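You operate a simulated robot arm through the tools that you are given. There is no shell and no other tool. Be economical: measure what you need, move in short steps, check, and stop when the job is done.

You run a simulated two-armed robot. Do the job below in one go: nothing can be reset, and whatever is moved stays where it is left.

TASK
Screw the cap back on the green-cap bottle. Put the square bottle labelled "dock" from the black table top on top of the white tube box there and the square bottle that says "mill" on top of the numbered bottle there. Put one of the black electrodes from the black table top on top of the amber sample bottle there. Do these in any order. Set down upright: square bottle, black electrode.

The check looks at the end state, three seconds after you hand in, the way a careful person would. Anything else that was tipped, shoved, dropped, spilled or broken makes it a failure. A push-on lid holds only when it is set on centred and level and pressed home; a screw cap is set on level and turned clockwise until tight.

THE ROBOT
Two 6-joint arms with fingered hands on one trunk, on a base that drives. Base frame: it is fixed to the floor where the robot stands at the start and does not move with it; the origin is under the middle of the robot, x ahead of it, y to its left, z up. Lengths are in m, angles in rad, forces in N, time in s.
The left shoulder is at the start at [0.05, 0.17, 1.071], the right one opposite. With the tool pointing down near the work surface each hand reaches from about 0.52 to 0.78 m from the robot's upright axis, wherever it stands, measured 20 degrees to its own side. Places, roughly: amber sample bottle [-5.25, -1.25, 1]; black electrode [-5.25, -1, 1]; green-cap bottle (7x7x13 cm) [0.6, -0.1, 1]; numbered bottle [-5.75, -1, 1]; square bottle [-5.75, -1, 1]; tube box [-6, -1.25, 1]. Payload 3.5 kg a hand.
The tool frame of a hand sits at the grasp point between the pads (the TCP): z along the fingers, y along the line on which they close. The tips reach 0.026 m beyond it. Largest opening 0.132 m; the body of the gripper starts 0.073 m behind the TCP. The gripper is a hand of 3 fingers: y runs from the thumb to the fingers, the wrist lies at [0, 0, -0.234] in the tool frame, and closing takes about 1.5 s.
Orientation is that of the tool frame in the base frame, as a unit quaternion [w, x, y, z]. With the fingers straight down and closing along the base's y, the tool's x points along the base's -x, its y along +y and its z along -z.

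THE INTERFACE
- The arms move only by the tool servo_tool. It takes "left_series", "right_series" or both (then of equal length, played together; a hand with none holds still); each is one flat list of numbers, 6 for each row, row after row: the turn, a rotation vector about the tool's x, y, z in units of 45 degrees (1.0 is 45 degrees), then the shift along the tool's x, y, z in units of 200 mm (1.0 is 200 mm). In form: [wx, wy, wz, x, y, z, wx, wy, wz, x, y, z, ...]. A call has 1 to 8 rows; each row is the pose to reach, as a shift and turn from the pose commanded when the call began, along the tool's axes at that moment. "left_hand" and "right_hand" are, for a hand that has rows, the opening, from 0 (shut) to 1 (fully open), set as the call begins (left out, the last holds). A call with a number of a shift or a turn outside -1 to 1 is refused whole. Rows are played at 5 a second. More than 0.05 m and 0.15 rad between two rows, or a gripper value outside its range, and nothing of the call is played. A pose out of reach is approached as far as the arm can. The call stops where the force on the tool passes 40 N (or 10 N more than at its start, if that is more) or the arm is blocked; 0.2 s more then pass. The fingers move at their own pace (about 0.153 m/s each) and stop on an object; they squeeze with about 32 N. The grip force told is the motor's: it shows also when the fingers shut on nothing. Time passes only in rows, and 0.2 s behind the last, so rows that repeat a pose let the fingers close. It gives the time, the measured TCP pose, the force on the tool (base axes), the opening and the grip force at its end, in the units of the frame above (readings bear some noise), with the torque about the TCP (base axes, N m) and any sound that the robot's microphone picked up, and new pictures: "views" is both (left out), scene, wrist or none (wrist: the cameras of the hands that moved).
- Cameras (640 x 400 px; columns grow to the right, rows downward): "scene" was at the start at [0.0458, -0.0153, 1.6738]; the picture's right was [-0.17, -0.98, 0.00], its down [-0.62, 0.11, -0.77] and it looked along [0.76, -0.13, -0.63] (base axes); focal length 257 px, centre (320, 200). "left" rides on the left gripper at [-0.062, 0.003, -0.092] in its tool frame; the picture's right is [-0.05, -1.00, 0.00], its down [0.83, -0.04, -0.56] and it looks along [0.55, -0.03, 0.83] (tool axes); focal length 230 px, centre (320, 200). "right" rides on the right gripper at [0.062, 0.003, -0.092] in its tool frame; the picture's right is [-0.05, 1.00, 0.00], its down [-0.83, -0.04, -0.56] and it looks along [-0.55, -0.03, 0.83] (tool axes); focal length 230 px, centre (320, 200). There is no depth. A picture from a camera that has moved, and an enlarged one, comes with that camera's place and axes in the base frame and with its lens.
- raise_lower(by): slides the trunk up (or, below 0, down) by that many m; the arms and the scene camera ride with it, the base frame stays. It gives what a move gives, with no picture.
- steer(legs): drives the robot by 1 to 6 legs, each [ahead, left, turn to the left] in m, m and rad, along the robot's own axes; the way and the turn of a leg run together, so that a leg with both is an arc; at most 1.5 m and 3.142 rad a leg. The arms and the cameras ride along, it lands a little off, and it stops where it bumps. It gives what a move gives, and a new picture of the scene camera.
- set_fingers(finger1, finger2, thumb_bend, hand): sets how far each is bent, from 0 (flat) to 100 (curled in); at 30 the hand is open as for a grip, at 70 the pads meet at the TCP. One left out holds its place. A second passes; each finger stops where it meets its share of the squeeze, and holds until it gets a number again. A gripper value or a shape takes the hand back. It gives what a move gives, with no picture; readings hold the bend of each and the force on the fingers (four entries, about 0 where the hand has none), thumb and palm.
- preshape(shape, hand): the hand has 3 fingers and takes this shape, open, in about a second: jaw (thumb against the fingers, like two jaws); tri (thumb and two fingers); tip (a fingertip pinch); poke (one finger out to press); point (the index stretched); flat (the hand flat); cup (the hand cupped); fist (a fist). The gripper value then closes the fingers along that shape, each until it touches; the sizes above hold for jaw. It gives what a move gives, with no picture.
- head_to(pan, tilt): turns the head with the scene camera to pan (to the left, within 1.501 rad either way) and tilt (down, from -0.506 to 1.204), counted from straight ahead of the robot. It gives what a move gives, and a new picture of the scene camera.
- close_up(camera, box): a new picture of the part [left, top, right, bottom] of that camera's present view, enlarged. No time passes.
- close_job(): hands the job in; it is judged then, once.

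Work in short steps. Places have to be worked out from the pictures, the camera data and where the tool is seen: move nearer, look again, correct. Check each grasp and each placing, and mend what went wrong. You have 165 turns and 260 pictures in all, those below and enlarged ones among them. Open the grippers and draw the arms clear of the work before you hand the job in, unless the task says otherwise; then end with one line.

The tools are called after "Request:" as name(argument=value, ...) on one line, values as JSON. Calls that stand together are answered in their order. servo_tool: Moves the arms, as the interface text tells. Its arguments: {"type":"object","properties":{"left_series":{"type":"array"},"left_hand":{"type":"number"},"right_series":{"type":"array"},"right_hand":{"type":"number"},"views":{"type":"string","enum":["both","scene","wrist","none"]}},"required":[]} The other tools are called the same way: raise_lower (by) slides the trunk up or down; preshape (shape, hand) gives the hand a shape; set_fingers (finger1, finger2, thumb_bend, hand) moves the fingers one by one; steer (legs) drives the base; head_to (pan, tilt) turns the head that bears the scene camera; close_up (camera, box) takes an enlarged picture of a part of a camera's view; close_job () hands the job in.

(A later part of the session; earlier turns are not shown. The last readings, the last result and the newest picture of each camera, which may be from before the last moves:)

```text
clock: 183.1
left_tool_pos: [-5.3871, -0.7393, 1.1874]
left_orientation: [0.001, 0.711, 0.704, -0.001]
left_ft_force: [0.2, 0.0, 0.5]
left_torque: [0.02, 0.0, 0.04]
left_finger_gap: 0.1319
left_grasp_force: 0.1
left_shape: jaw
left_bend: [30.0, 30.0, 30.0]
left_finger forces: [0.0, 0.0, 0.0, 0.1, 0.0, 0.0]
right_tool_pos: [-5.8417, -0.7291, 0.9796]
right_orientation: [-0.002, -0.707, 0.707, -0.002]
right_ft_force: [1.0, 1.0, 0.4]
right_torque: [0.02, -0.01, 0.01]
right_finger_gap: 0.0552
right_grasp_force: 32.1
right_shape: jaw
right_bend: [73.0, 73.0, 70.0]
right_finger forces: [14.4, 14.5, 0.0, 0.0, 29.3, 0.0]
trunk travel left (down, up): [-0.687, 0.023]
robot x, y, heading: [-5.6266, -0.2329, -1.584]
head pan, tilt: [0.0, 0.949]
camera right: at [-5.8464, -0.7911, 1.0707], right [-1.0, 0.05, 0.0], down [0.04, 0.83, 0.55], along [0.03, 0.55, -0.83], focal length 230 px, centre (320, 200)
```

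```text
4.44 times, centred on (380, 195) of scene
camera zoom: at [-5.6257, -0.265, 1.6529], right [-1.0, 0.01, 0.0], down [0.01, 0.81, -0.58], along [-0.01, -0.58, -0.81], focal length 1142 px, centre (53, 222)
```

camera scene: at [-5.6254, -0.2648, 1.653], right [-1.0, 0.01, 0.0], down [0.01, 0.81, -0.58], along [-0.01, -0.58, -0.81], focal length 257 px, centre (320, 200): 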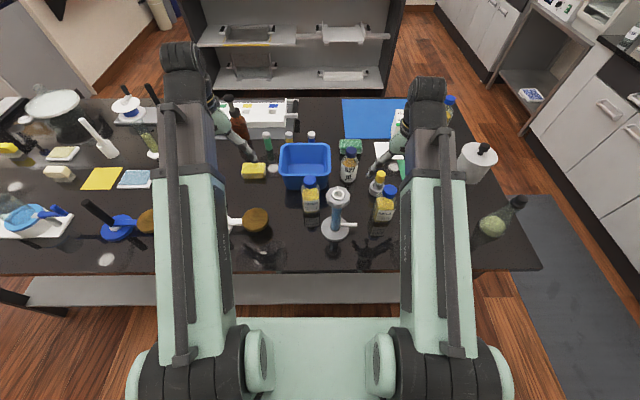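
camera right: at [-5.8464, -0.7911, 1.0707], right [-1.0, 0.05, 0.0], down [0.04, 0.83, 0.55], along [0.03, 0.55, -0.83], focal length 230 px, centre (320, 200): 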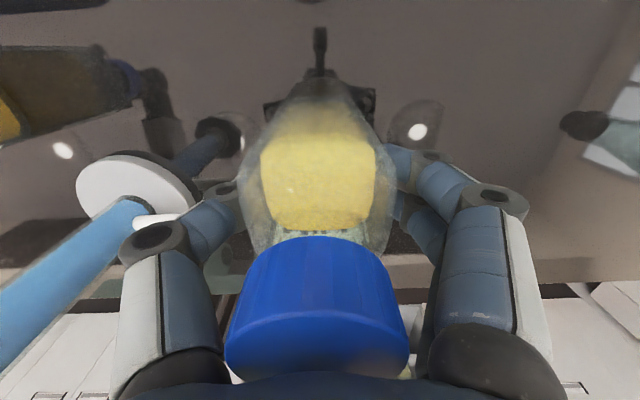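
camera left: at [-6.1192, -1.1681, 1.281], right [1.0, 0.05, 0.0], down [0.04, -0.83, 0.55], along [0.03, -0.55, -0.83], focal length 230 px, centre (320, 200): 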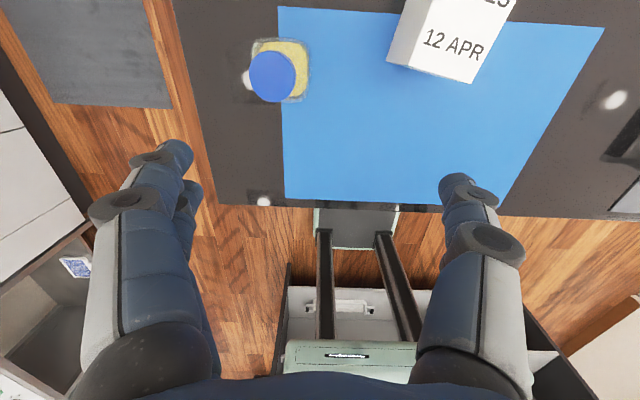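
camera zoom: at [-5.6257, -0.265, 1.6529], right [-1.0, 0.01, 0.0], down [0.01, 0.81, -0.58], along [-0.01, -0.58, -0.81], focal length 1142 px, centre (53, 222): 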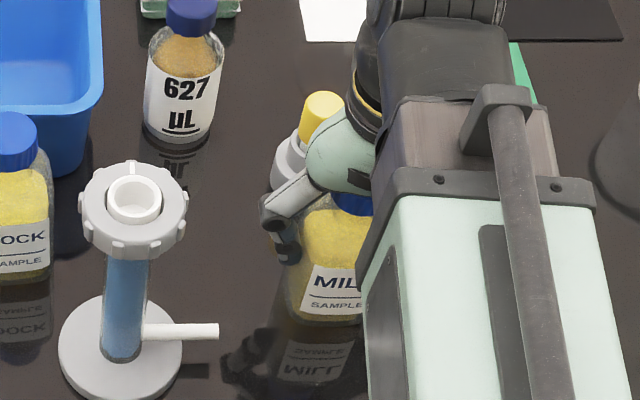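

MILL is gripped (gap 0.055). I lift 19 cm and meanwhile zoom on the numbered bottle.

Request:
servo_tool(right_series=[0, 0, 0, 0, 0, -0.1, 0, 0, 0, 0, 0, -0.3, 0, 0, 0, 0, 0, -0.5, 0, 0, 0, 0, 0, -0.7, 0, 0, 0, 0, 0, -0.9, 0, 0, 0, 0, 0, -0.95, 0, 0, 0, 0, 0, -0.95], views="wrist")

Request:
close_up(camera="scene", box=[300, 120, 440, 220])

```text
clock: 184.7
left_tool_pos: [-5.3866, -0.7397, 1.1869]
left_orientation: [0.002, 0.71, 0.704, -0.001]
left_ft_force: [0.2, 0.6, -0.3]
left_torque: [-0.01, 0.04, 0.0]
left_finger_gap: 0.1319
left_grasp_force: 0.1
left_shape: jaw
left_bend: [30.0, 30.0, 30.0]
left_finger forces: [0.1, 0.0, 0.1, 0.0, 0.1, 0.0]
right_tool_pos: [-5.8411, -0.7289, 1.1705]
right_orientation: [-0.002, -0.706, 0.708, -0.001]
right_ft_force: [-0.6, -0.2, -3.3]
right_torque: [0.03, 0.0, 0.0]
right_finger_gap: 0.0551
right_grasp_force: 32.0
right_shape: jaw
right_bend: [73.0, 73.0, 70.0]
right_finger forces: [14.6, 14.6, 0.1, 0.0, 29.2, 0.0]
trunk travel left (down, up): [-0.687, 0.023]
robot x, y, heading: [-5.6288, -0.2301, -1.578]
head pan, tilt: [0.0, 0.949]
camera right: at [-5.8461, -0.7911, 1.2618], right [-1.0, 0.05, 0.0], down [0.04, 0.83, 0.55], along [0.03, 0.55, -0.83], focal length 230 px, centre (320, 200)
```

right: 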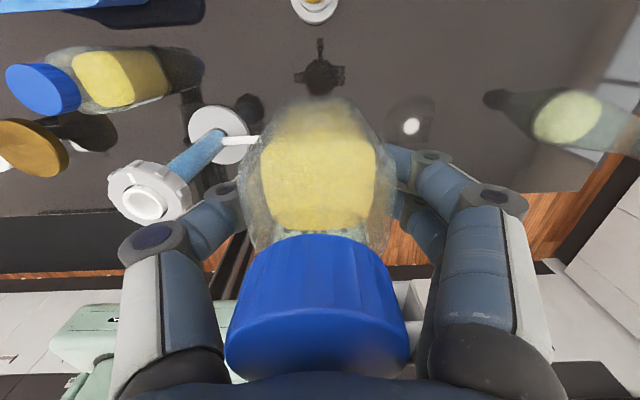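

```text
4.00 times, centred on (370, 170) of scene
camera zoom: at [-5.6258, -0.2652, 1.6529], right [-1.0, 0.01, 0.0], down [0.01, 0.81, -0.58], along [-0.01, -0.58, -0.81], focal length 1028 px, centre (120, 320)
```

zoom: 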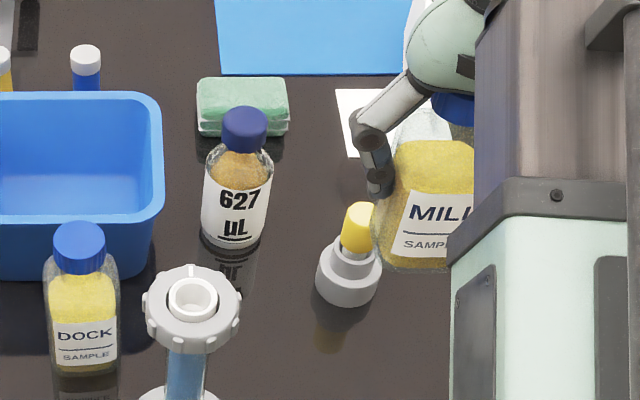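

627's cap top triangulates to ≈[-5.743,-0.916,1.033]. I carry MILL over it with ~55 mm clearance.

Request:
servo_tool(right_series=[0, 0, 0, 0.19, -0.1, 0, 0, 0, 0, 0.38, -0.2, 0, 0, 0, 0, 0.57, -0.3, 0, 0, 0, 0, 0.76, -0.4, 0, 0, 0, 0, 0.935, -0.49, 0, 0, 0, 0, 0.935, -0.49, 0], views="both")

Request:
close_up(camera="scene", box=[280, 120, 400, 210])

```text
clock: 186.1
left_tool_pos: [-5.3874, -0.7393, 1.1884]
left_orientation: [0.003, 0.711, 0.703, 0.0]
left_ft_force: [-0.4, 0.6, 0.0]
left_torque: [-0.05, 0.0, -0.03]
left_finger_gap: 0.132
left_grasp_force: 0.0
left_shape: jaw
left_bend: [30.0, 30.0, 30.0]
left_finger forces: [0.0, 0.0, 0.0, 0.0, 0.0, 0.1]
right_tool_pos: [-5.7457, -0.9166, 1.1688]
right_orientation: [-0.001, -0.706, 0.708, -0.002]
right_ft_force: [-0.2, 0.0, -3.0]
right_torque: [0.03, -0.01, 0.03]
right_finger_gap: 0.0553
right_grasp_force: 32.3
right_shape: jaw
right_bend: [73.0, 73.0, 70.0]
right_finger forces: [14.6, 14.6, 0.0, 0.0, 29.1, 0.0]
trunk travel left (down, up): [-0.687, 0.023]
robot x, y, heading: [-5.6234, -0.2326, -1.586]
head pan, tilt: [0.0, 0.949]
camera scene: at [-5.6259, -0.2647, 1.653], right [-1.0, 0.01, 0.0], down [0.01, 0.81, -0.58], along [-0.01, -0.58, -0.81], focal length 257 px, centre (320, 200)
camera right: at [-5.7501, -0.9785, 1.2605], right [-1.0, 0.05, 0.0], down [0.04, 0.83, 0.55], along [0.03, 0.55, -0.83], focal length 230 px, centre (320, 200)
```

scene: 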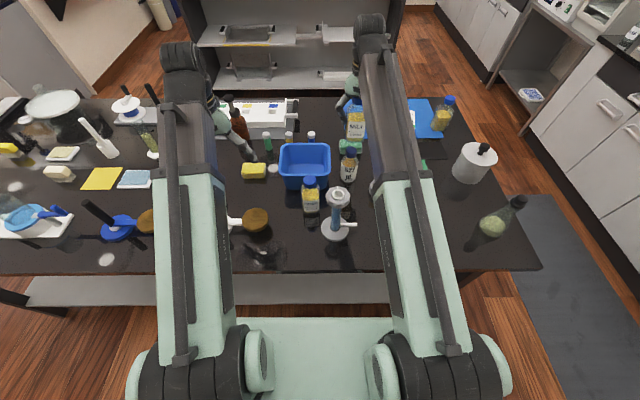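
right: 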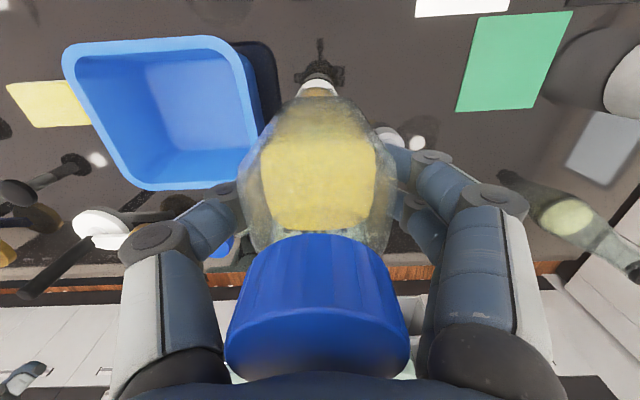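

```text
4.44 times, centred on (340, 165) of scene
camera zoom: at [-5.6259, -0.2647, 1.653], right [-1.0, 0.01, 0.0], down [0.01, 0.81, -0.58], along [-0.01, -0.58, -0.81], focal length 1142 px, centre (231, 356)
```

zoom: 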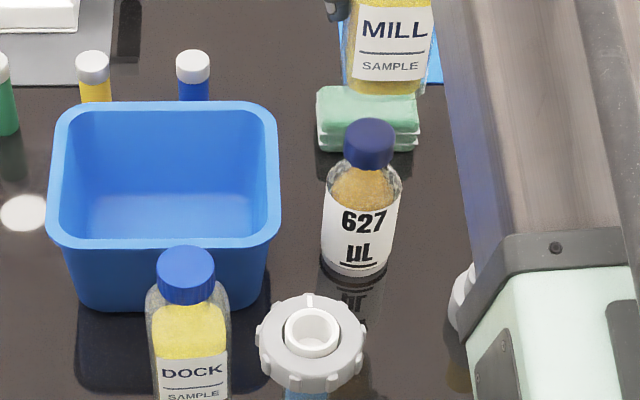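

MILL looks ~4 mm too far −x and perhaps a few mm too deep. I correct half of that and lower 45 mm to judge the offset at close range.

Request:
servo_tool(right_series=[0, 0, 0, -0.02, -0.02, 0.05, 0, 0, 0, -0.02, -0.02, 0.15, 0, 0, 0, -0.02, -0.02, 0.22, 0, 0, 0, -0.02, -0.02, 0.22], views="wrist")

Request:
close_up(camera="scene", box=[320, 110, 400, 170])

```text
clock: 187.1
left_tool_pos: [-5.3858, -0.7396, 1.1873]
left_orientation: [0.002, 0.71, 0.704, -0.001]
left_ft_force: [0.3, -0.4, 0.2]
left_torque: [-0.02, -0.03, -0.01]
left_finger_gap: 0.1323
left_grasp_force: 0.1
left_shape: jaw
left_bend: [30.0, 30.0, 30.0]
left_finger forces: [0.0, 0.0, 0.0, 0.0, 0.0, 0.1]
right_tool_pos: [-5.7396, -0.9133, 1.1219]
right_orientation: [-0.002, -0.706, 0.708, -0.002]
right_ft_force: [-0.1, 0.1, -3.6]
right_torque: [0.0, 0.0, 0.0]
right_finger_gap: 0.0553
right_grasp_force: 32.0
right_shape: jaw
right_bend: [73.0, 73.0, 70.0]
right_finger forces: [14.6, 14.6, 0.0, 0.1, 29.3, 0.0]
trunk travel left (down, up): [-0.687, 0.023]
robot x, y, heading: [-5.6239, -0.2343, -1.582]
head pan, tilt: [0.0, 0.949]
camera right: at [-5.7449, -0.9745, 1.214], right [-1.0, 0.05, 0.0], down [0.04, 0.83, 0.55], along [0.03, 0.55, -0.83], focal length 230 px, centre (320, 200)
```

right: 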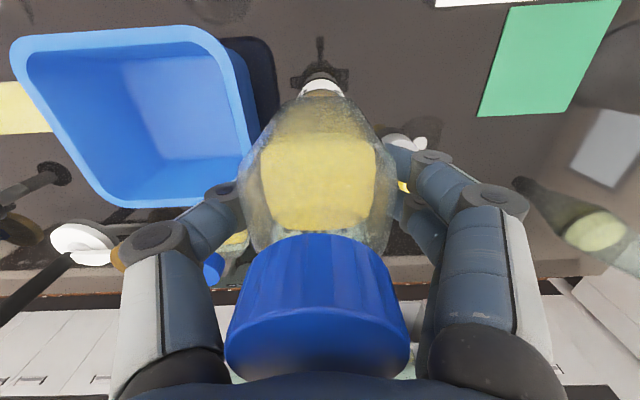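

```text
6.67 times, centred on (360, 140) of scene
camera zoom: at [-5.6258, -0.2654, 1.6529], right [-1.0, 0.01, 0.0], down [0.01, 0.81, -0.58], along [-0.01, -0.58, -0.81], focal length 1713 px, centre (53, 600)
```

zoom: 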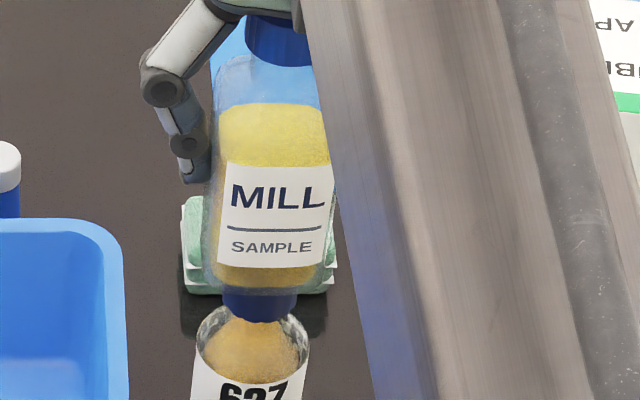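

Close up, MILL is ~5 mm too far −x and ~6 mm too deep relative to the cap. I correct both and lower 6 mm.

Request:
servo_tool(right_series=[0, 0, 0, -0.03, -0.025, 0, 0, 0, 0, -0.03, -0.025, 0.015, 0, 0, 0, -0.03, -0.025, 0.03, 0, 0, 0, -0.03, -0.025, 0.03], views="none")

Request:
close_up(camera="scene", box=[320, 110, 400, 170])

```text
clock: 188.1
left_tool_pos: [-5.3865, -0.7396, 1.1867]
left_orientation: [0.003, 0.71, 0.704, -0.002]
left_ft_force: [0.1, 0.3, -0.9]
left_torque: [0.01, -0.01, 0.0]
left_finger_gap: 0.1319
left_grasp_force: 0.0
left_shape: jaw
left_bend: [30.0, 30.0, 30.0]
left_finger forces: [0.0, 0.0, 0.0, 0.1, 0.0, 0.0]
right_tool_pos: [-5.7344, -0.9057, 1.1182]
right_orientation: [-0.002, -0.706, 0.708, -0.002]
right_ft_force: [-0.9, -0.3, 5.7]
right_torque: [-0.02, 0.04, -0.01]
right_finger_gap: 0.0552
right_grasp_force: 31.9
right_shape: jaw
right_bend: [73.0, 73.0, 70.0]
right_finger forces: [15.5, 15.3, 0.1, 0.0, 30.0, 0.0]
trunk travel left (down, up): [-0.687, 0.023]
robot x, y, heading: [-5.6274, -0.2305, -1.586]
head pan, tilt: [0.0, 0.949]
```

```text
6.67 times, centred on (360, 140) of scene
camera zoom: at [-5.6257, -0.2645, 1.6531], right [-1.0, 0.01, 0.0], down [0.01, 0.81, -0.58], along [-0.01, -0.58, -0.81], focal length 1713 px, centre (53, 600)
```

zoom: 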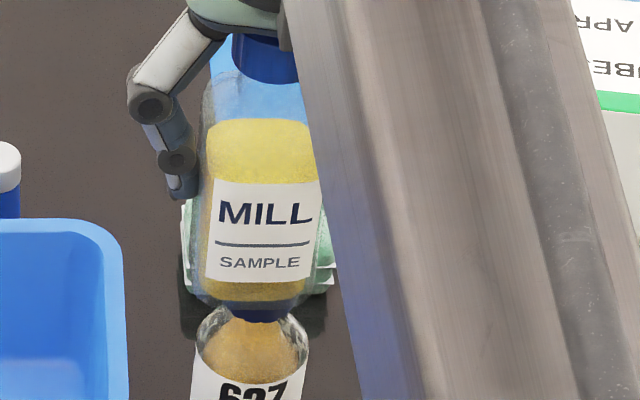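

Contact at TCP z 1.118; front overhang of MILL past the cap is the expected ~13 mm and x is centred. I relax slightly and open.

Request:
servo_tool(right_series=[0, 0, 0, 0, 0, -0.003, 0, 0, 0, 0, 0, -0.003], views="none")

Request:
servo_tool(right_series=[0, 0, 0, 0, 0, 0, 0, 0, 0, 0, 0, 0, 0, 0, 0, 0, 0, 0, 0, 0, 0, 0, 0, 0], right_hand=0.85, views="wrist")

Request:
close_up(camera="scene", box=[320, 110, 400, 170])

```text
clock: 188.7
left_tool_pos: [-5.3859, -0.7388, 1.188]
left_orientation: [0.003, 0.71, 0.704, -0.001]
left_ft_force: [0.0, 0.3, 0.4]
left_torque: [0.01, 0.01, -0.01]
left_finger_gap: 0.1319
left_grasp_force: 0.0
left_shape: jaw
left_bend: [30.0, 30.0, 30.0]
left_finger forces: [0.1, 0.1, 0.1, 0.0, 0.0, 0.1]
right_tool_pos: [-5.7337, -0.9064, 1.1184]
right_orientation: [-0.002, -0.707, 0.708, -0.001]
right_ft_force: [-0.7, -0.5, -1.6]
right_torque: [0.01, 0.1, 0.0]
right_finger_gap: 0.0552
right_grasp_force: 32.1
right_shape: jaw
right_bend: [73.0, 73.0, 70.0]
right_finger forces: [15.3, 15.2, 0.0, 0.0, 29.7, 0.0]
trunk travel left (down, up): [-0.687, 0.023]
robot x, y, heading: [-5.6252, -0.2301, -1.584]
head pan, tilt: [0.0, 0.949]
```

```text
clock: 189.7
left_tool_pos: [-5.3859, -0.7406, 1.1868]
left_orientation: [0.002, 0.71, 0.704, -0.002]
left_ft_force: [-0.6, 0.5, -0.4]
left_torque: [0.02, -0.01, 0.0]
left_finger_gap: 0.1318
left_grasp_force: 0.0
left_shape: jaw
left_bend: [30.0, 30.0, 30.0]
left_finger forces: [0.1, 0.1, 0.0, 0.1, 0.0, 0.1]
right_tool_pos: [-5.7328, -0.9063, 1.1199]
right_orientation: [-0.002, -0.706, 0.708, -0.002]
right_ft_force: [-0.1, -0.1, -0.5]
right_torque: [-0.01, 0.01, 0.0]
right_finger_gap: 0.1119
right_grasp_force: 0.0
right_shape: jaw
right_bend: [54.0, 54.0, 50.0]
right_finger forces: [0.0, 0.1, 0.0, 0.0, 0.0, 0.0]
trunk travel left (down, up): [-0.687, 0.023]
robot x, y, heading: [-5.6269, -0.2293, -1.579]
head pan, tilt: [0.0, 0.949]
camera right: at [-5.7384, -0.9678, 1.2111], right [-1.0, 0.05, 0.0], down [0.04, 0.83, 0.55], along [0.03, 0.55, -0.83], focal length 230 px, centre (320, 200)
```

right: 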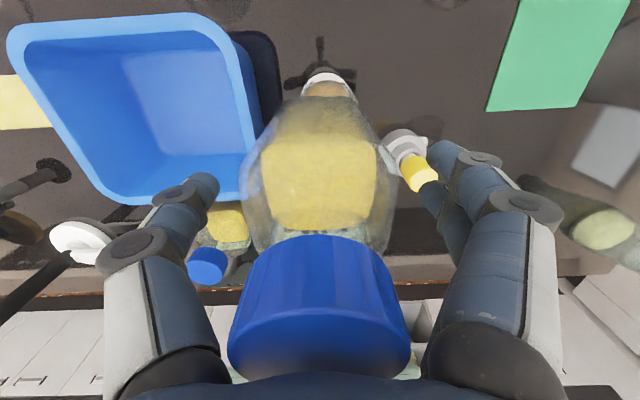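

```text
6.67 times, centred on (360, 140) of scene
camera zoom: at [-5.6257, -0.265, 1.6529], right [-1.0, 0.01, 0.0], down [0.01, 0.81, -0.58], along [-0.01, -0.58, -0.81], focal length 1713 px, centre (53, 600)
```

zoom: 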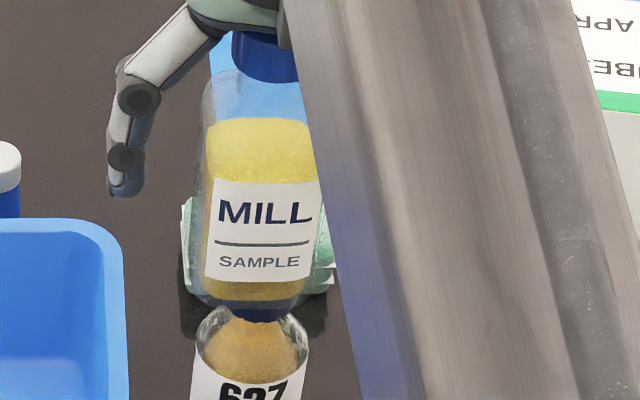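

MILL stands on the numbered bottle. I raise the trunk 2 cm, then the arm straight up, so reach stays safe.

Request:
raise_lower(by=0.02)

Request:
servo_tool(right_series=[0, 0, 0, 0, 0, -0.1, 0, 0, 0, 0, 0, -0.2, 0, 0, 0, 0, 0, -0.3, 0, 0, 0, -0.05, 0, -0.38, 0, 0, 0, -0.05, 0, -0.38], right_hand=1.0, views="wrist")

```text
clock: 190.3
left_tool_pos: [-5.3859, -0.7399, 1.2078]
left_orientation: [0.003, 0.71, 0.704, -0.001]
left_ft_force: [-0.2, -0.1, -0.2]
left_torque: [0.01, -0.04, 0.02]
left_finger_gap: 0.132
left_grasp_force: 0.1
left_shape: jaw
left_bend: [30.0, 30.0, 30.0]
left_finger forces: [0.0, 0.0, 0.1, 0.0, 0.0, 0.0]
right_tool_pos: [-5.7332, -0.9059, 1.1392]
right_orientation: [-0.002, -0.707, 0.708, -0.002]
right_ft_force: [0.6, 0.5, -0.1]
right_torque: [0.0, 0.01, -0.01]
right_finger_gap: 0.1121
right_grasp_force: 0.1
right_shape: jaw
right_bend: [54.0, 54.0, 50.0]
right_finger forces: [0.1, 0.0, 0.0, 0.0, 0.0, 0.1]
trunk travel left (down, up): [-0.707, 0.003]
robot x, y, heading: [-5.6256, -0.2327, -1.58]
head pan, tilt: [0.0, 0.949]
```

```text
clock: 191.5
left_tool_pos: [-5.3863, -0.7392, 1.2072]
left_orientation: [0.002, 0.711, 0.703, -0.001]
left_ft_force: [0.3, 0.3, 0.7]
left_torque: [-0.01, -0.01, -0.01]
left_finger_gap: 0.1322
left_grasp_force: 0.0
left_shape: jaw
left_bend: [30.0, 30.0, 30.0]
left_finger forces: [0.0, 0.0, 0.0, 0.1, 0.0, 0.1]
right_tool_pos: [-5.7327, -0.8945, 1.2159]
right_orientation: [-0.002, -0.707, 0.707, -0.002]
right_ft_force: [0.4, 0.7, 0.1]
right_torque: [-0.02, -0.02, 0.01]
right_finger_gap: 0.132
right_grasp_force: 0.0
right_shape: jaw
right_bend: [30.0, 30.0, 30.0]
right_finger forces: [0.1, 0.0, 0.0, 0.0, 0.0, 0.0]
trunk travel left (down, up): [-0.707, 0.003]
robot x, y, heading: [-5.6267, -0.2352, -1.584]
head pan, tilt: [0.0, 0.949]
camera right: at [-5.7374, -0.9556, 1.3077], right [-1.0, 0.05, 0.0], down [0.04, 0.83, 0.55], along [0.03, 0.55, -0.83], focal length 230 px, centre (320, 200)
```

right: 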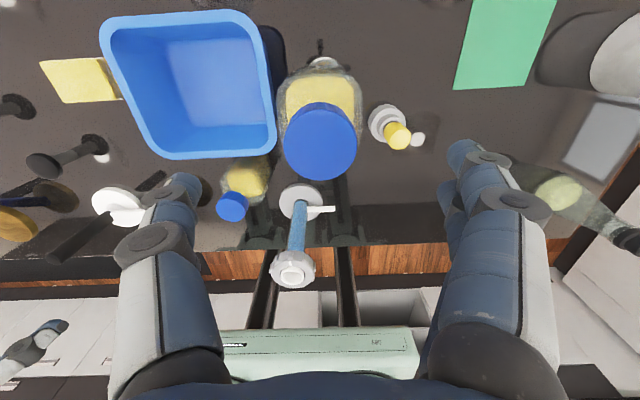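

MILL is safely released. I shift the robot 12 cm left (+x) so the right hand can take DOCK.

Request:
steer(legs=[[0, 0.12, 0.01]])

Request:
close_up(camera="scene", box=[310, 110, 450, 210])

Request:
close_up(camera="right", box=[180, 60, 420, 260])

```text
clock: 192.8
left_tool_pos: [-5.2609, -0.7373, 1.2076]
left_orientation: [0.002, 0.707, 0.707, -0.002]
left_ft_force: [-0.7, 0.3, -0.1]
left_torque: [0.01, 0.03, -0.04]
left_finger_gap: 0.1319
left_grasp_force: 0.0
left_shape: jaw
left_bend: [30.0, 30.0, 30.0]
left_finger forces: [0.1, 0.0, 0.0, 0.0, 0.1, 0.1]
right_tool_pos: [-5.6055, -0.8941, 1.2162]
right_orientation: [0.002, 0.71, -0.704, 0.001]
right_ft_force: [0.1, 0.1, -0.8]
right_torque: [-0.01, 0.05, 0.05]
right_finger_gap: 0.1321
right_grasp_force: 0.0
right_shape: jaw
right_bend: [30.0, 30.0, 30.0]
right_finger forces: [0.0, 0.0, 0.0, 0.0, 0.1, 0.0]
trunk travel left (down, up): [-0.707, 0.003]
robot x, y, heading: [-5.5123, -0.2311, -1.572]
head pan, tilt: [0.0, 0.949]
camera scene: at [-5.504, -0.2655, 1.6729], right [-1.0, 0.0, 0.0], down [0.0, 0.81, -0.58], along [0.0, -0.58, -0.81], focal length 257 px, centre (320, 200)
```

scene: 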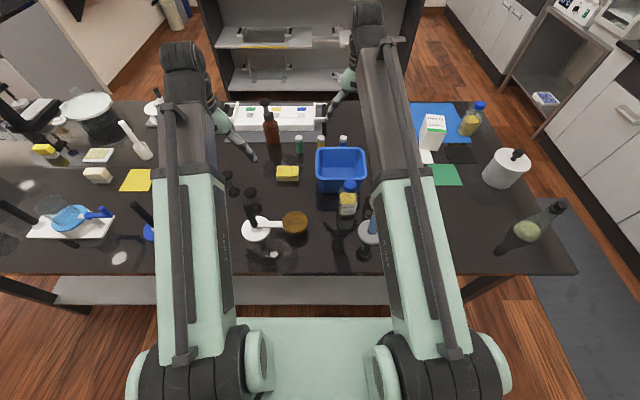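

```text
4.00 times, centred on (380, 160) of scene
camera zoom: at [-5.504, -0.2655, 1.6729], right [-1.0, 0.0, 0.0], down [0.0, 0.81, -0.58], along [0.0, -0.58, -0.81], focal length 1028 px, centre (80, 360)
```

zoom: 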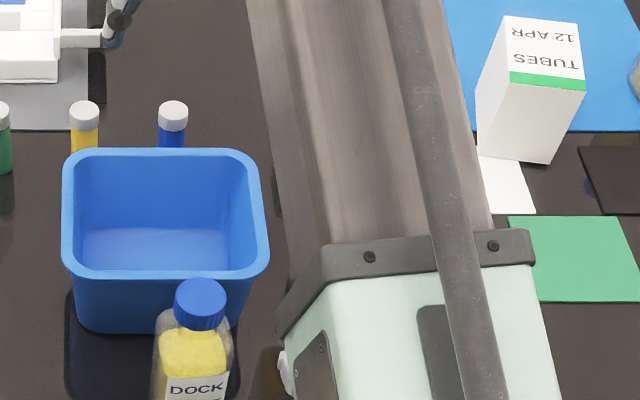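

```text
2.00 times, centred on (300, 160) of right
camera zoom: at [-5.6094, -0.9572, 1.3078], right [-1.0, 0.04, 0.0], down [0.04, 0.83, 0.55], along [0.02, 0.55, -0.83], focal length 460 px, centre (360, 280)
```

zoom: 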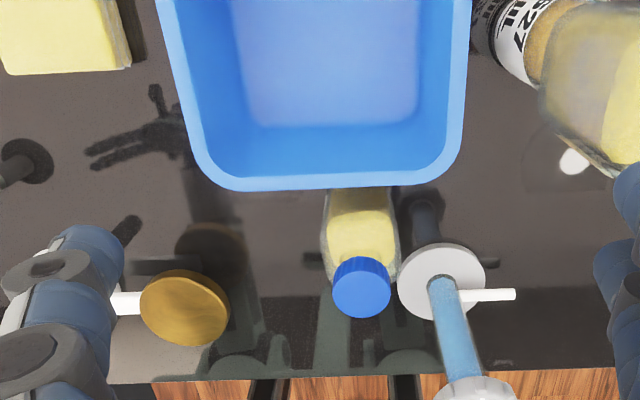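

DOCK cap ≈[-5.601,-0.777,1.045]; clearances to the blue container (rim y≈−0.837) and the column are sufficient with fingers along x. I move above it and down to z≈1.12.

Request:
servo_tool(right_series=[0, 0, 0, -0.2, -0.01, 0, 0, 0, 0, -0.4, -0.02, 0, 0, 0, 0, -0.585, -0.0225, 0, 0, 0, 0, -0.585, -0.0225, 0.2, 0, 0, 0, -0.585, -0.0225, 0.4, 0, 0, 0, -0.585, -0.0225, 0.48, 0, 0, 0, -0.585, -0.0225, 0.48], right_hand=0.85, views="wrist")

Request:
close_up(camera="right", box=[200, 40, 440, 240])

```text
clock: 194.4
left_tool_pos: [-5.2629, -0.7377, 1.2084]
left_orientation: [0.002, 0.707, 0.707, -0.002]
left_ft_force: [0.3, -0.6, -0.6]
left_torque: [-0.01, -0.01, 0.03]
left_finger_gap: 0.132
left_grasp_force: 0.1
left_shape: jaw
left_bend: [30.0, 30.0, 30.0]
left_finger forces: [0.0, 0.0, 0.1, 0.0, 0.0, 0.0]
right_tool_pos: [-5.6033, -0.7801, 1.1195]
right_orientation: [0.002, 0.709, -0.705, 0.002]
right_ft_force: [0.2, 0.9, -0.9]
right_torque: [0.02, 0.0, 0.02]
right_finger_gap: 0.1123
right_grasp_force: 0.0
right_shape: jaw
right_bend: [54.0, 54.0, 50.0]
right_finger forces: [0.0, 0.0, 0.1, 0.0, 0.0, 0.0]
trunk travel left (down, up): [-0.707, 0.003]
robot x, y, heading: [-5.5067, -0.2329, -1.575]
head pan, tilt: [0.0, 0.949]
camera right: at [-5.6067, -0.8425, 1.2115], right [-1.0, 0.04, 0.0], down [0.04, 0.83, 0.55], along [0.03, 0.55, -0.83], focal length 230 px, centre (320, 200)
```

right: 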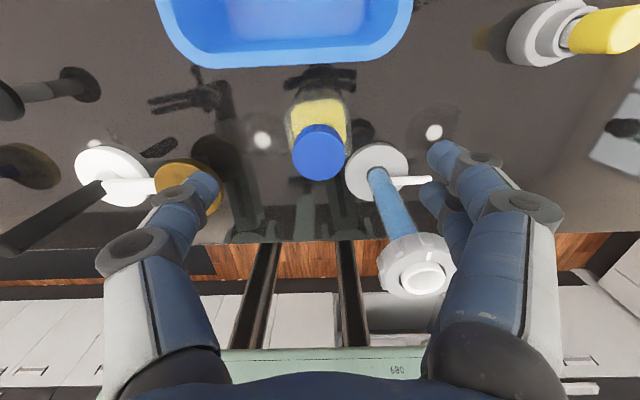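

```text
2.00 times, centred on (320, 140) of right
camera zoom: at [-5.6067, -0.8425, 1.2115], right [-1.0, 0.04, 0.0], down [0.04, 0.83, 0.55], along [0.03, 0.55, -0.83], focal length 460 px, centre (320, 320)
```

zoom: 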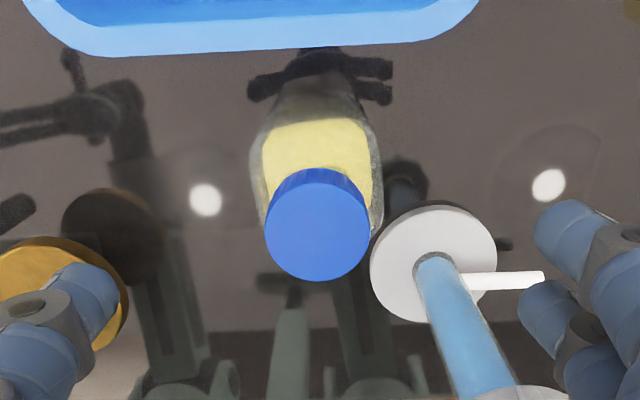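

Aligned within a few mm; I nudge 3 mm toward +y and descend to z≈0.98.

Request:
servo_tool(right_series=[0, 0, 0, -0.015, -0.005, 0.15, 0, 0, 0, -0.015, -0.005, 0.35, 0, 0, 0, -0.015, -0.005, 0.5, 0, 0, 0, -0.015, -0.005, 0.62, 0, 0, 0, -0.015, -0.005, 0.69, 0, 0, 0, -0.015, -0.005, 0.69], views="wrist")

```text
clock: 195.8
left_tool_pos: [-5.2622, -0.7373, 1.2082]
left_orientation: [0.002, 0.707, 0.707, -0.001]
left_ft_force: [0.1, 0.5, -0.3]
left_torque: [0.01, 0.03, -0.01]
left_finger_gap: 0.132
left_grasp_force: 0.1
left_shape: jaw
left_bend: [30.0, 30.0, 30.0]
left_finger forces: [0.0, 0.0, 0.0, 0.0, 0.0, 0.0]
right_tool_pos: [-5.602, -0.7751, 0.982]
right_orientation: [0.002, 0.71, -0.705, 0.002]
right_ft_force: [-0.2, -0.2, -0.1]
right_torque: [0.0, 0.01, 0.0]
right_finger_gap: 0.1123
right_grasp_force: 0.1
right_shape: jaw
right_bend: [54.0, 54.0, 50.0]
right_finger forces: [0.0, 0.0, 0.0, 0.0, 0.0, 0.1]
trunk travel left (down, up): [-0.707, 0.003]
robot x, y, heading: [-5.5088, -0.2332, -1.569]
head pan, tilt: [0.0, 0.949]
camera right: at [-5.6068, -0.8368, 1.074], right [-1.0, 0.04, 0.0], down [0.04, 0.83, 0.55], along [0.03, 0.55, -0.83], focal length 230 px, centre (320, 200)
```

right: 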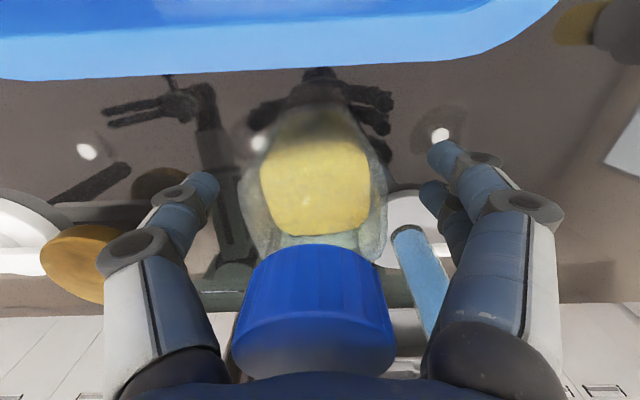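

No contacts. I close on DOCK's body.

Request:
servo_tool(right_series=[0, 0, 0, 0, 0, 0, 0, 0, 0, 0, 0, 0, 0, 0, 0, 0, 0, 0, 0, 0, 0, 0, 0, 0, 0, 0, 0, 0, 0, 0, 0, 0, 0, 0, 0, 0], right_hand=0.2, views="wrist")

Request:
close_up(camera="scene", box=[310, 150, 430, 240])

```text
clock: 197.2
left_tool_pos: [-5.2622, -0.7386, 1.2081]
left_orientation: [0.002, 0.707, 0.707, -0.001]
left_ft_force: [0.8, -1.0, 0.2]
left_torque: [0.02, -0.01, 0.03]
left_finger_gap: 0.1319
left_grasp_force: 0.1
left_shape: jaw
left_bend: [30.0, 30.0, 30.0]
left_finger forces: [0.1, 0.1, 0.0, 0.0, 0.0, 0.0]
right_tool_pos: [-5.603, -0.7748, 0.9822]
right_orientation: [0.002, 0.71, -0.705, 0.002]
right_ft_force: [-0.2, 0.0, 1.0]
right_torque: [-0.01, 0.01, -0.02]
right_finger_gap: 0.0556
right_grasp_force: 31.9
right_shape: jaw
right_bend: [73.0, 73.0, 70.0]
right_finger forces: [14.3, 14.3, 0.0, 0.0, 29.1, 0.0]
trunk travel left (down, up): [-0.707, 0.003]
robot x, y, heading: [-5.5064, -0.2339, -1.57]
head pan, tilt: [0.0, 0.949]
camera right: at [-5.6068, -0.8369, 1.0742], right [-1.0, 0.04, 0.0], down [0.04, 0.83, 0.55], along [0.03, 0.55, -0.83], focal length 230 px, centre (320, 200)
```

right: 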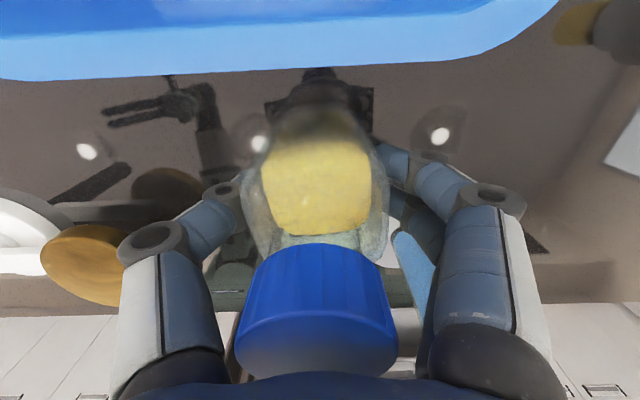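

```text
4.44 times, centred on (370, 195) of scene
camera zoom: at [-5.5068, -0.2657, 1.6729], right [-1.0, 0.0, 0.0], down [0.0, 0.81, -0.58], along [0.0, -0.58, -0.81], focal length 1142 px, centre (98, 222)
```

zoom: 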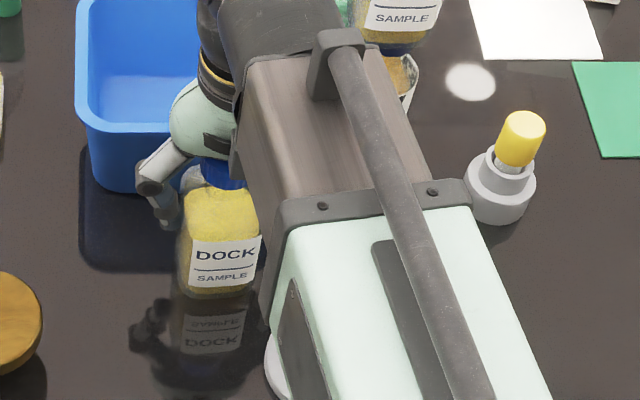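

DOCK is held. I lift 20 cm straight up.

Request:
servo_tool(right_series=[0, 0, 0, 0, 0, -0.1, 0, 0, 0, 0, 0, -0.3, 0, 0, 0, 0, 0, -0.5, 0, 0, 0, 0, 0, -0.7, 0, 0, 0, 0, 0, -0.9, 0, 0, 0, 0, 0, -1.0, 0, 0, 0, 0, 0, -1.0], views="scene")

Request:
close_up(camera="scene", box=[310, 90, 450, 230])

```text
clock: 198.8
left_tool_pos: [-5.2615, -0.7381, 1.2073]
left_orientation: [0.003, 0.707, 0.707, -0.002]
left_ft_force: [-0.4, 0.0, 0.0]
left_torque: [0.0, 0.01, 0.02]
left_finger_gap: 0.1319
left_grasp_force: 0.1
left_shape: jaw
left_bend: [30.0, 30.0, 30.0]
left_finger forces: [0.0, 0.1, 0.0, 0.1, 0.0, 0.1]
right_tool_pos: [-5.6051, -0.7735, 1.181]
right_orientation: [0.002, 0.709, -0.705, 0.002]
right_ft_force: [-0.3, 0.3, -3.4]
right_torque: [0.0, -0.01, -0.02]
right_finger_gap: 0.0554
right_grasp_force: 32.1
right_shape: jaw
right_bend: [73.0, 73.0, 70.0]
right_finger forces: [14.6, 14.6, 0.0, 0.0, 29.1, 0.1]
trunk travel left (down, up): [-0.707, 0.003]
robot x, y, heading: [-5.5083, -0.2349, -1.567]
head pan, tilt: [0.0, 0.949]
camera scene: at [-5.5068, -0.2658, 1.6729], right [-1.0, 0.0, 0.0], down [0.0, 0.81, -0.58], along [0.0, -0.58, -0.81], focal length 257 px, centre (320, 200)
```

scene: 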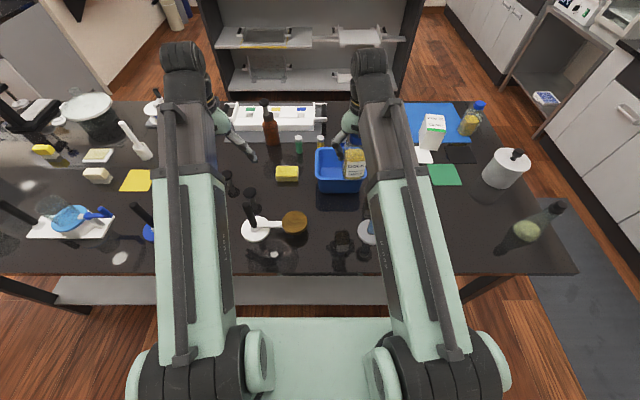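

```text
2.86 times, centred on (380, 160) of scene
camera zoom: at [-5.5068, -0.2658, 1.6729], right [-1.0, 0.0, 0.0], down [0.0, 0.81, -0.58], along [0.0, -0.58, -0.81], focal length 734 px, centre (149, 314)
```

zoom: 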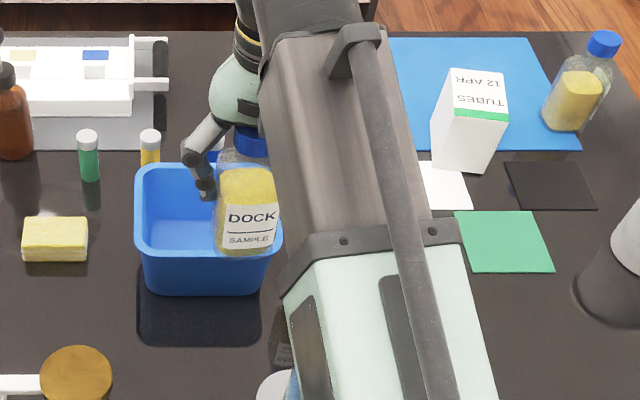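

DOCK is secure. I drive back around the near end of the table to the −y side.

Request:
steer(legs=[[-0.35, 0, 0], [0, 0, 1.567], [1.45, 0, 0], [0.54, 0, 0]])

```text
clock: 214.2
left_tool_pos: [-3.0349, 0.2746, 1.2061]
left_orientation: [0.003, 0.017, 1.0, 0.0]
left_ft_force: [0.1, -0.5, 0.1]
left_torque: [0.03, 0.01, -0.02]
left_finger_gap: 0.1317
left_grasp_force: 0.2
left_shape: jaw
left_bend: [30.0, 30.0, 30.0]
left_finger forces: [0.1, 0.1, 0.0, 0.0, 0.1, 0.1]
right_tool_pos: [-3.012, -0.0677, 1.18]
right_orientation: [0.0, 1.0, -0.013, 0.002]
right_ft_force: [0.4, 0.1, -4.2]
right_torque: [0.01, 0.02, 0.02]
right_finger_gap: 0.0553
right_grasp_force: 31.9
right_shape: jaw
right_bend: [73.0, 73.0, 70.0]
right_finger forces: [14.6, 14.5, 0.0, 0.0, 28.9, 0.0]
trunk travel left (down, up): [-0.707, 0.003]
robot x, y, heading: [-3.5502, 0.0485, -0.035]
head pan, tilt: [0.0, 0.949]
camera scene: at [-3.5152, 0.0466, 1.6729], right [-0.04, -1.0, 0.0], down [-0.81, 0.03, -0.58], along [0.58, -0.02, -0.81], focal length 257 px, centre (320, 200)
```

scene: 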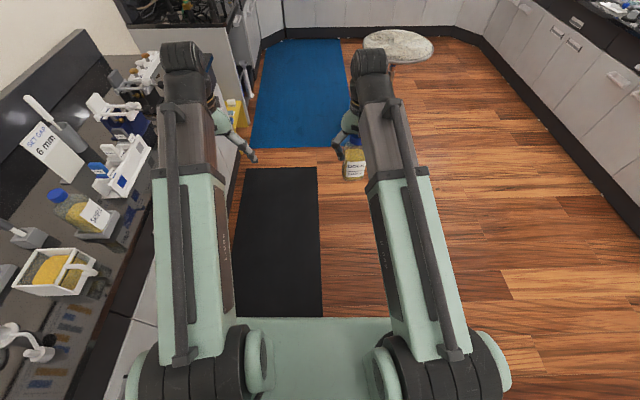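

Now strafe right past the table end and back down the aisle.

Request:
steer(legs=[[0.02, -1.0, 0.035], [0, -1.0, 0], [-1.4, 0, 0], [-1.15, 0, 0]])

```text
clock: 235.9
left_tool_pos: [-5.56, -1.7109, 1.2079]
left_orientation: [0.003, -0.009, 1.0, 0.001]
left_ft_force: [0.1, 0.1, -0.4]
left_torque: [0.05, -0.04, 0.01]
left_finger_gap: 0.132
left_grasp_force: 0.1
left_shape: jaw
left_bend: [30.0, 30.0, 30.0]
left_finger forces: [0.0, 0.1, 0.0, 0.0, 0.1, 0.0]
right_tool_pos: [-5.5196, -2.053, 1.182]
right_orientation: [0.0, 1.0, 0.013, 0.002]
right_ft_force: [0.0, 1.0, -3.5]
right_torque: [-0.01, -0.05, -0.01]
right_finger_gap: 0.0552
right_grasp_force: 31.5
right_shape: jaw
right_bend: [73.0, 73.0, 70.0]
right_finger forces: [14.6, 14.5, 0.0, 0.0, 29.0, 0.0]
trunk travel left (down, up): [-0.707, 0.003]
robot x, y, heading: [-6.0635, -1.9655, 0.02]
head pan, tilt: [0.0, 0.949]
camera scene: at [-6.0282, -1.966, 1.673], right [0.02, -1.0, 0.0], down [-0.81, -0.01, -0.58], along [0.58, 0.01, -0.81], focal length 257 px, centre (320, 200)
```

scene: 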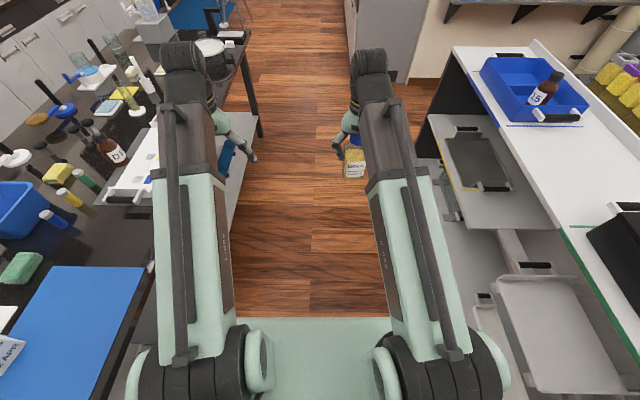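

Now I turn left to face the table.

Request:
steer(legs=[[0, 0, 1.55]])

Request:
head_to(pan=0, tilt=0.85)

Request:
close_up(camera="scene", box=[280, 120, 420, 220])

Request:
close_up(camera="left", box=[0, 0, 640, 400])

```text
clock: 240.1
left_tool_pos: [-6.306, -1.4592, 1.2075]
left_orientation: [0.001, -0.706, 0.709, 0.002]
left_ft_force: [0.4, 0.3, 0.1]
left_torque: [0.01, -0.01, 0.06]
left_finger_gap: 0.1319
left_grasp_force: 0.2
left_shape: jaw
left_bend: [30.0, 30.0, 30.0]
left_finger forces: [0.0, 0.1, 0.1, 0.1, 0.0, 0.0]
right_tool_pos: [-5.9634, -1.4242, 1.1803]
right_orientation: [-0.002, 0.706, 0.708, 0.002]
right_ft_force: [-0.5, 0.2, -3.4]
right_torque: [0.03, -0.02, 0.0]
right_finger_gap: 0.055
right_grasp_force: 31.7
right_shape: jaw
right_bend: [73.0, 73.0, 70.0]
right_finger forces: [14.5, 14.4, 0.0, 0.0, 28.9, 0.1]
trunk travel left (down, up): [-0.707, 0.003]
robot x, y, heading: [-6.0622, -1.9655, 1.565]
head pan, tilt: [0.0, 0.949]
camera scene: at [-6.0606, -1.9335, 1.6729], right [1.0, 0.0, 0.0], down [0.0, -0.81, -0.58], along [0.0, 0.58, -0.81], focal length 257 px, centre (320, 200)
```

scene: 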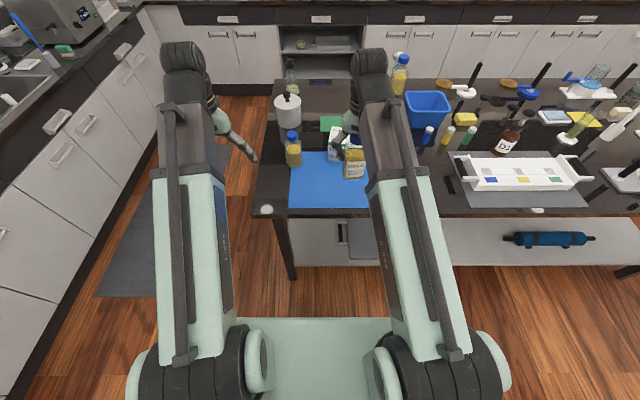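

```text
clock: 240.7
left_tool_pos: [-6.3063, -1.4589, 1.2073]
left_orientation: [0.001, -0.706, 0.708, 0.002]
left_ft_force: [-0.1, -0.4, -0.3]
left_torque: [0.0, -0.02, -0.04]
left_finger_gap: 0.1319
left_grasp_force: 0.0
left_shape: jaw
left_bend: [30.0, 30.0, 30.0]
left_finger forces: [0.1, 0.1, 0.0, 0.0, 0.0, 0.0]
right_tool_pos: [-5.9644, -1.4245, 1.1804]
right_orientation: [-0.002, 0.706, 0.708, 0.002]
right_ft_force: [0.0, 0.3, -5.0]
right_torque: [0.03, -0.03, -0.03]
right_finger_gap: 0.0551
right_grasp_force: 31.9
right_shape: jaw
right_bend: [73.0, 73.0, 70.0]
right_finger forces: [14.5, 14.5, 0.0, 0.0, 29.0, 0.0]
trunk travel left (down, up): [-0.707, 0.003]
robot x, y, heading: [-6.0626, -1.9644, 1.568]
head pan, tilt: [0.0, 0.85]
camera scene: at [-6.0605, -1.9281, 1.6804], right [1.0, 0.0, 0.0], down [0.0, -0.75, -0.66], along [0.0, 0.66, -0.75], focal length 257 px, centre (320, 200)
```

scene: 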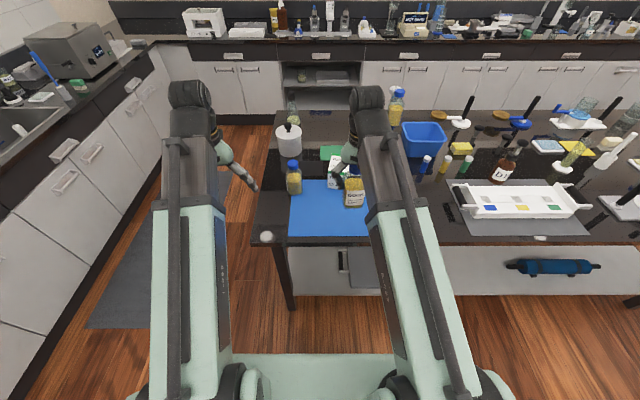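

```text
4.00 times, centred on (350, 170) of scene
camera zoom: at [-6.0605, -1.9281, 1.6804], right [1.0, 0.0, 0.0], down [0.0, -0.75, -0.66], along [0.0, 0.66, -0.75], focal length 1028 px, centre (200, 320)
```

zoom: 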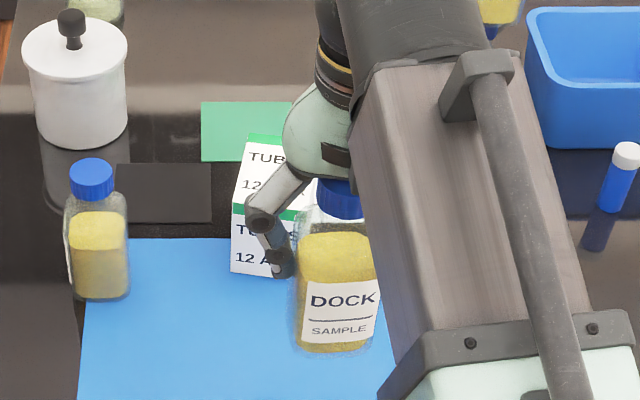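

```text
1.00 times, centred on (320, 200) of left
camera zoom: at [-6.3082, -1.3984, 1.3013], right [1.0, 0.05, 0.0], down [0.04, -0.83, 0.55], along [0.03, -0.55, -0.83], focal length 230 px, centre (320, 200)
```

zoom: 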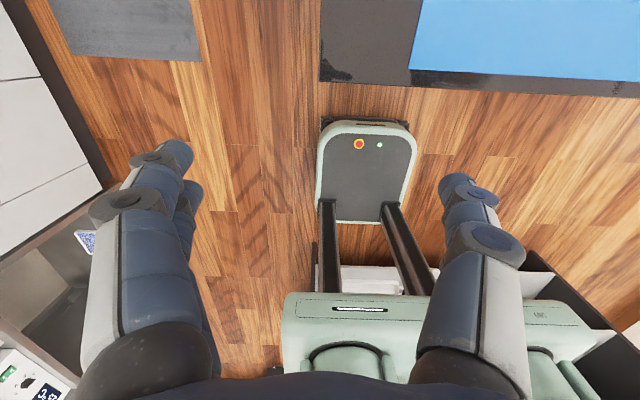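

Box top from two views: centre ≈[-5.981,-1.116], z≈0.990, about 8×11.5 cm. I drive forward 16 cm to bring it into reach (bottle bottom is at ~1.10, clear of everything).

Request:
steer(legs=[[0.165, 0, 0.0]])

Request:
close_up(camera="scene", box=[280, 120, 420, 220])

Request:
close_up(camera="right", box=[0, 0, 640, 400])

```text
clock: 242.2
left_tool_pos: [-6.3037, -1.2929, 1.2074]
left_orientation: [0.0, -0.705, 0.709, 0.002]
left_ft_force: [0.0, 1.0, 0.4]
left_torque: [-0.05, 0.0, 0.0]
left_finger_gap: 0.132
left_grasp_force: 0.0
left_shape: jaw
left_bend: [30.0, 30.0, 30.0]
left_finger forces: [0.0, 0.0, 0.1, 0.1, 0.0, 0.0]
right_tool_pos: [-5.9611, -1.26, 1.1808]
right_orientation: [-0.002, 0.706, 0.708, 0.001]
right_ft_force: [-0.7, -1.0, -4.4]
right_torque: [-0.03, 0.03, -0.01]
right_finger_gap: 0.0553
right_grasp_force: 32.1
right_shape: jaw
right_bend: [73.0, 73.0, 70.0]
right_finger forces: [14.5, 14.4, 0.0, 0.0, 28.9, 0.0]
trunk travel left (down, up): [-0.707, 0.003]
robot x, y, heading: [-6.0651, -1.8045, 1.561]
head pan, tilt: [0.0, 0.85]
camera scene: at [-6.0595, -1.7625, 1.6804], right [1.0, -0.01, 0.0], down [0.0, -0.75, -0.66], along [0.0, 0.66, -0.75], focal length 257 px, centre (320, 200)
```

scene: 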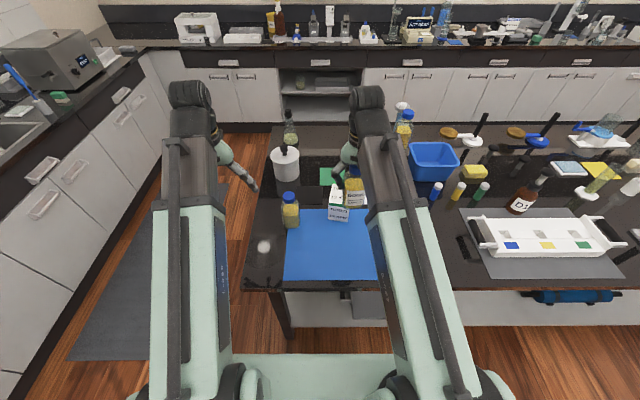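

```text
4.00 times, centred on (350, 170) of scene
camera zoom: at [-6.0595, -1.7625, 1.6804], right [1.0, -0.01, 0.0], down [0.0, -0.75, -0.66], along [0.0, 0.66, -0.75], focal length 1028 px, centre (200, 320)
```

zoom: 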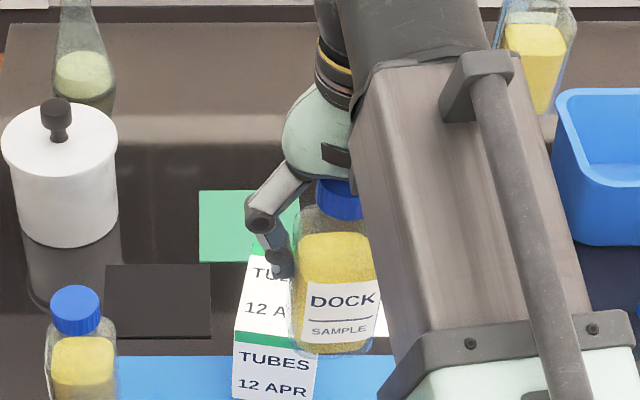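

```text
1.00 times, centred on (320, 200) of right
camera zoom: at [-5.9601, -1.1997, 1.2716], right [1.0, -0.05, 0.0], down [-0.04, -0.83, 0.55], along [-0.03, -0.55, -0.83], focal length 230 px, centre (320, 200)
```

zoom: 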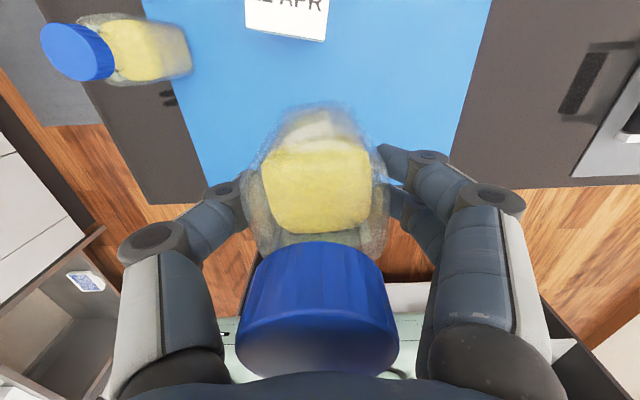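

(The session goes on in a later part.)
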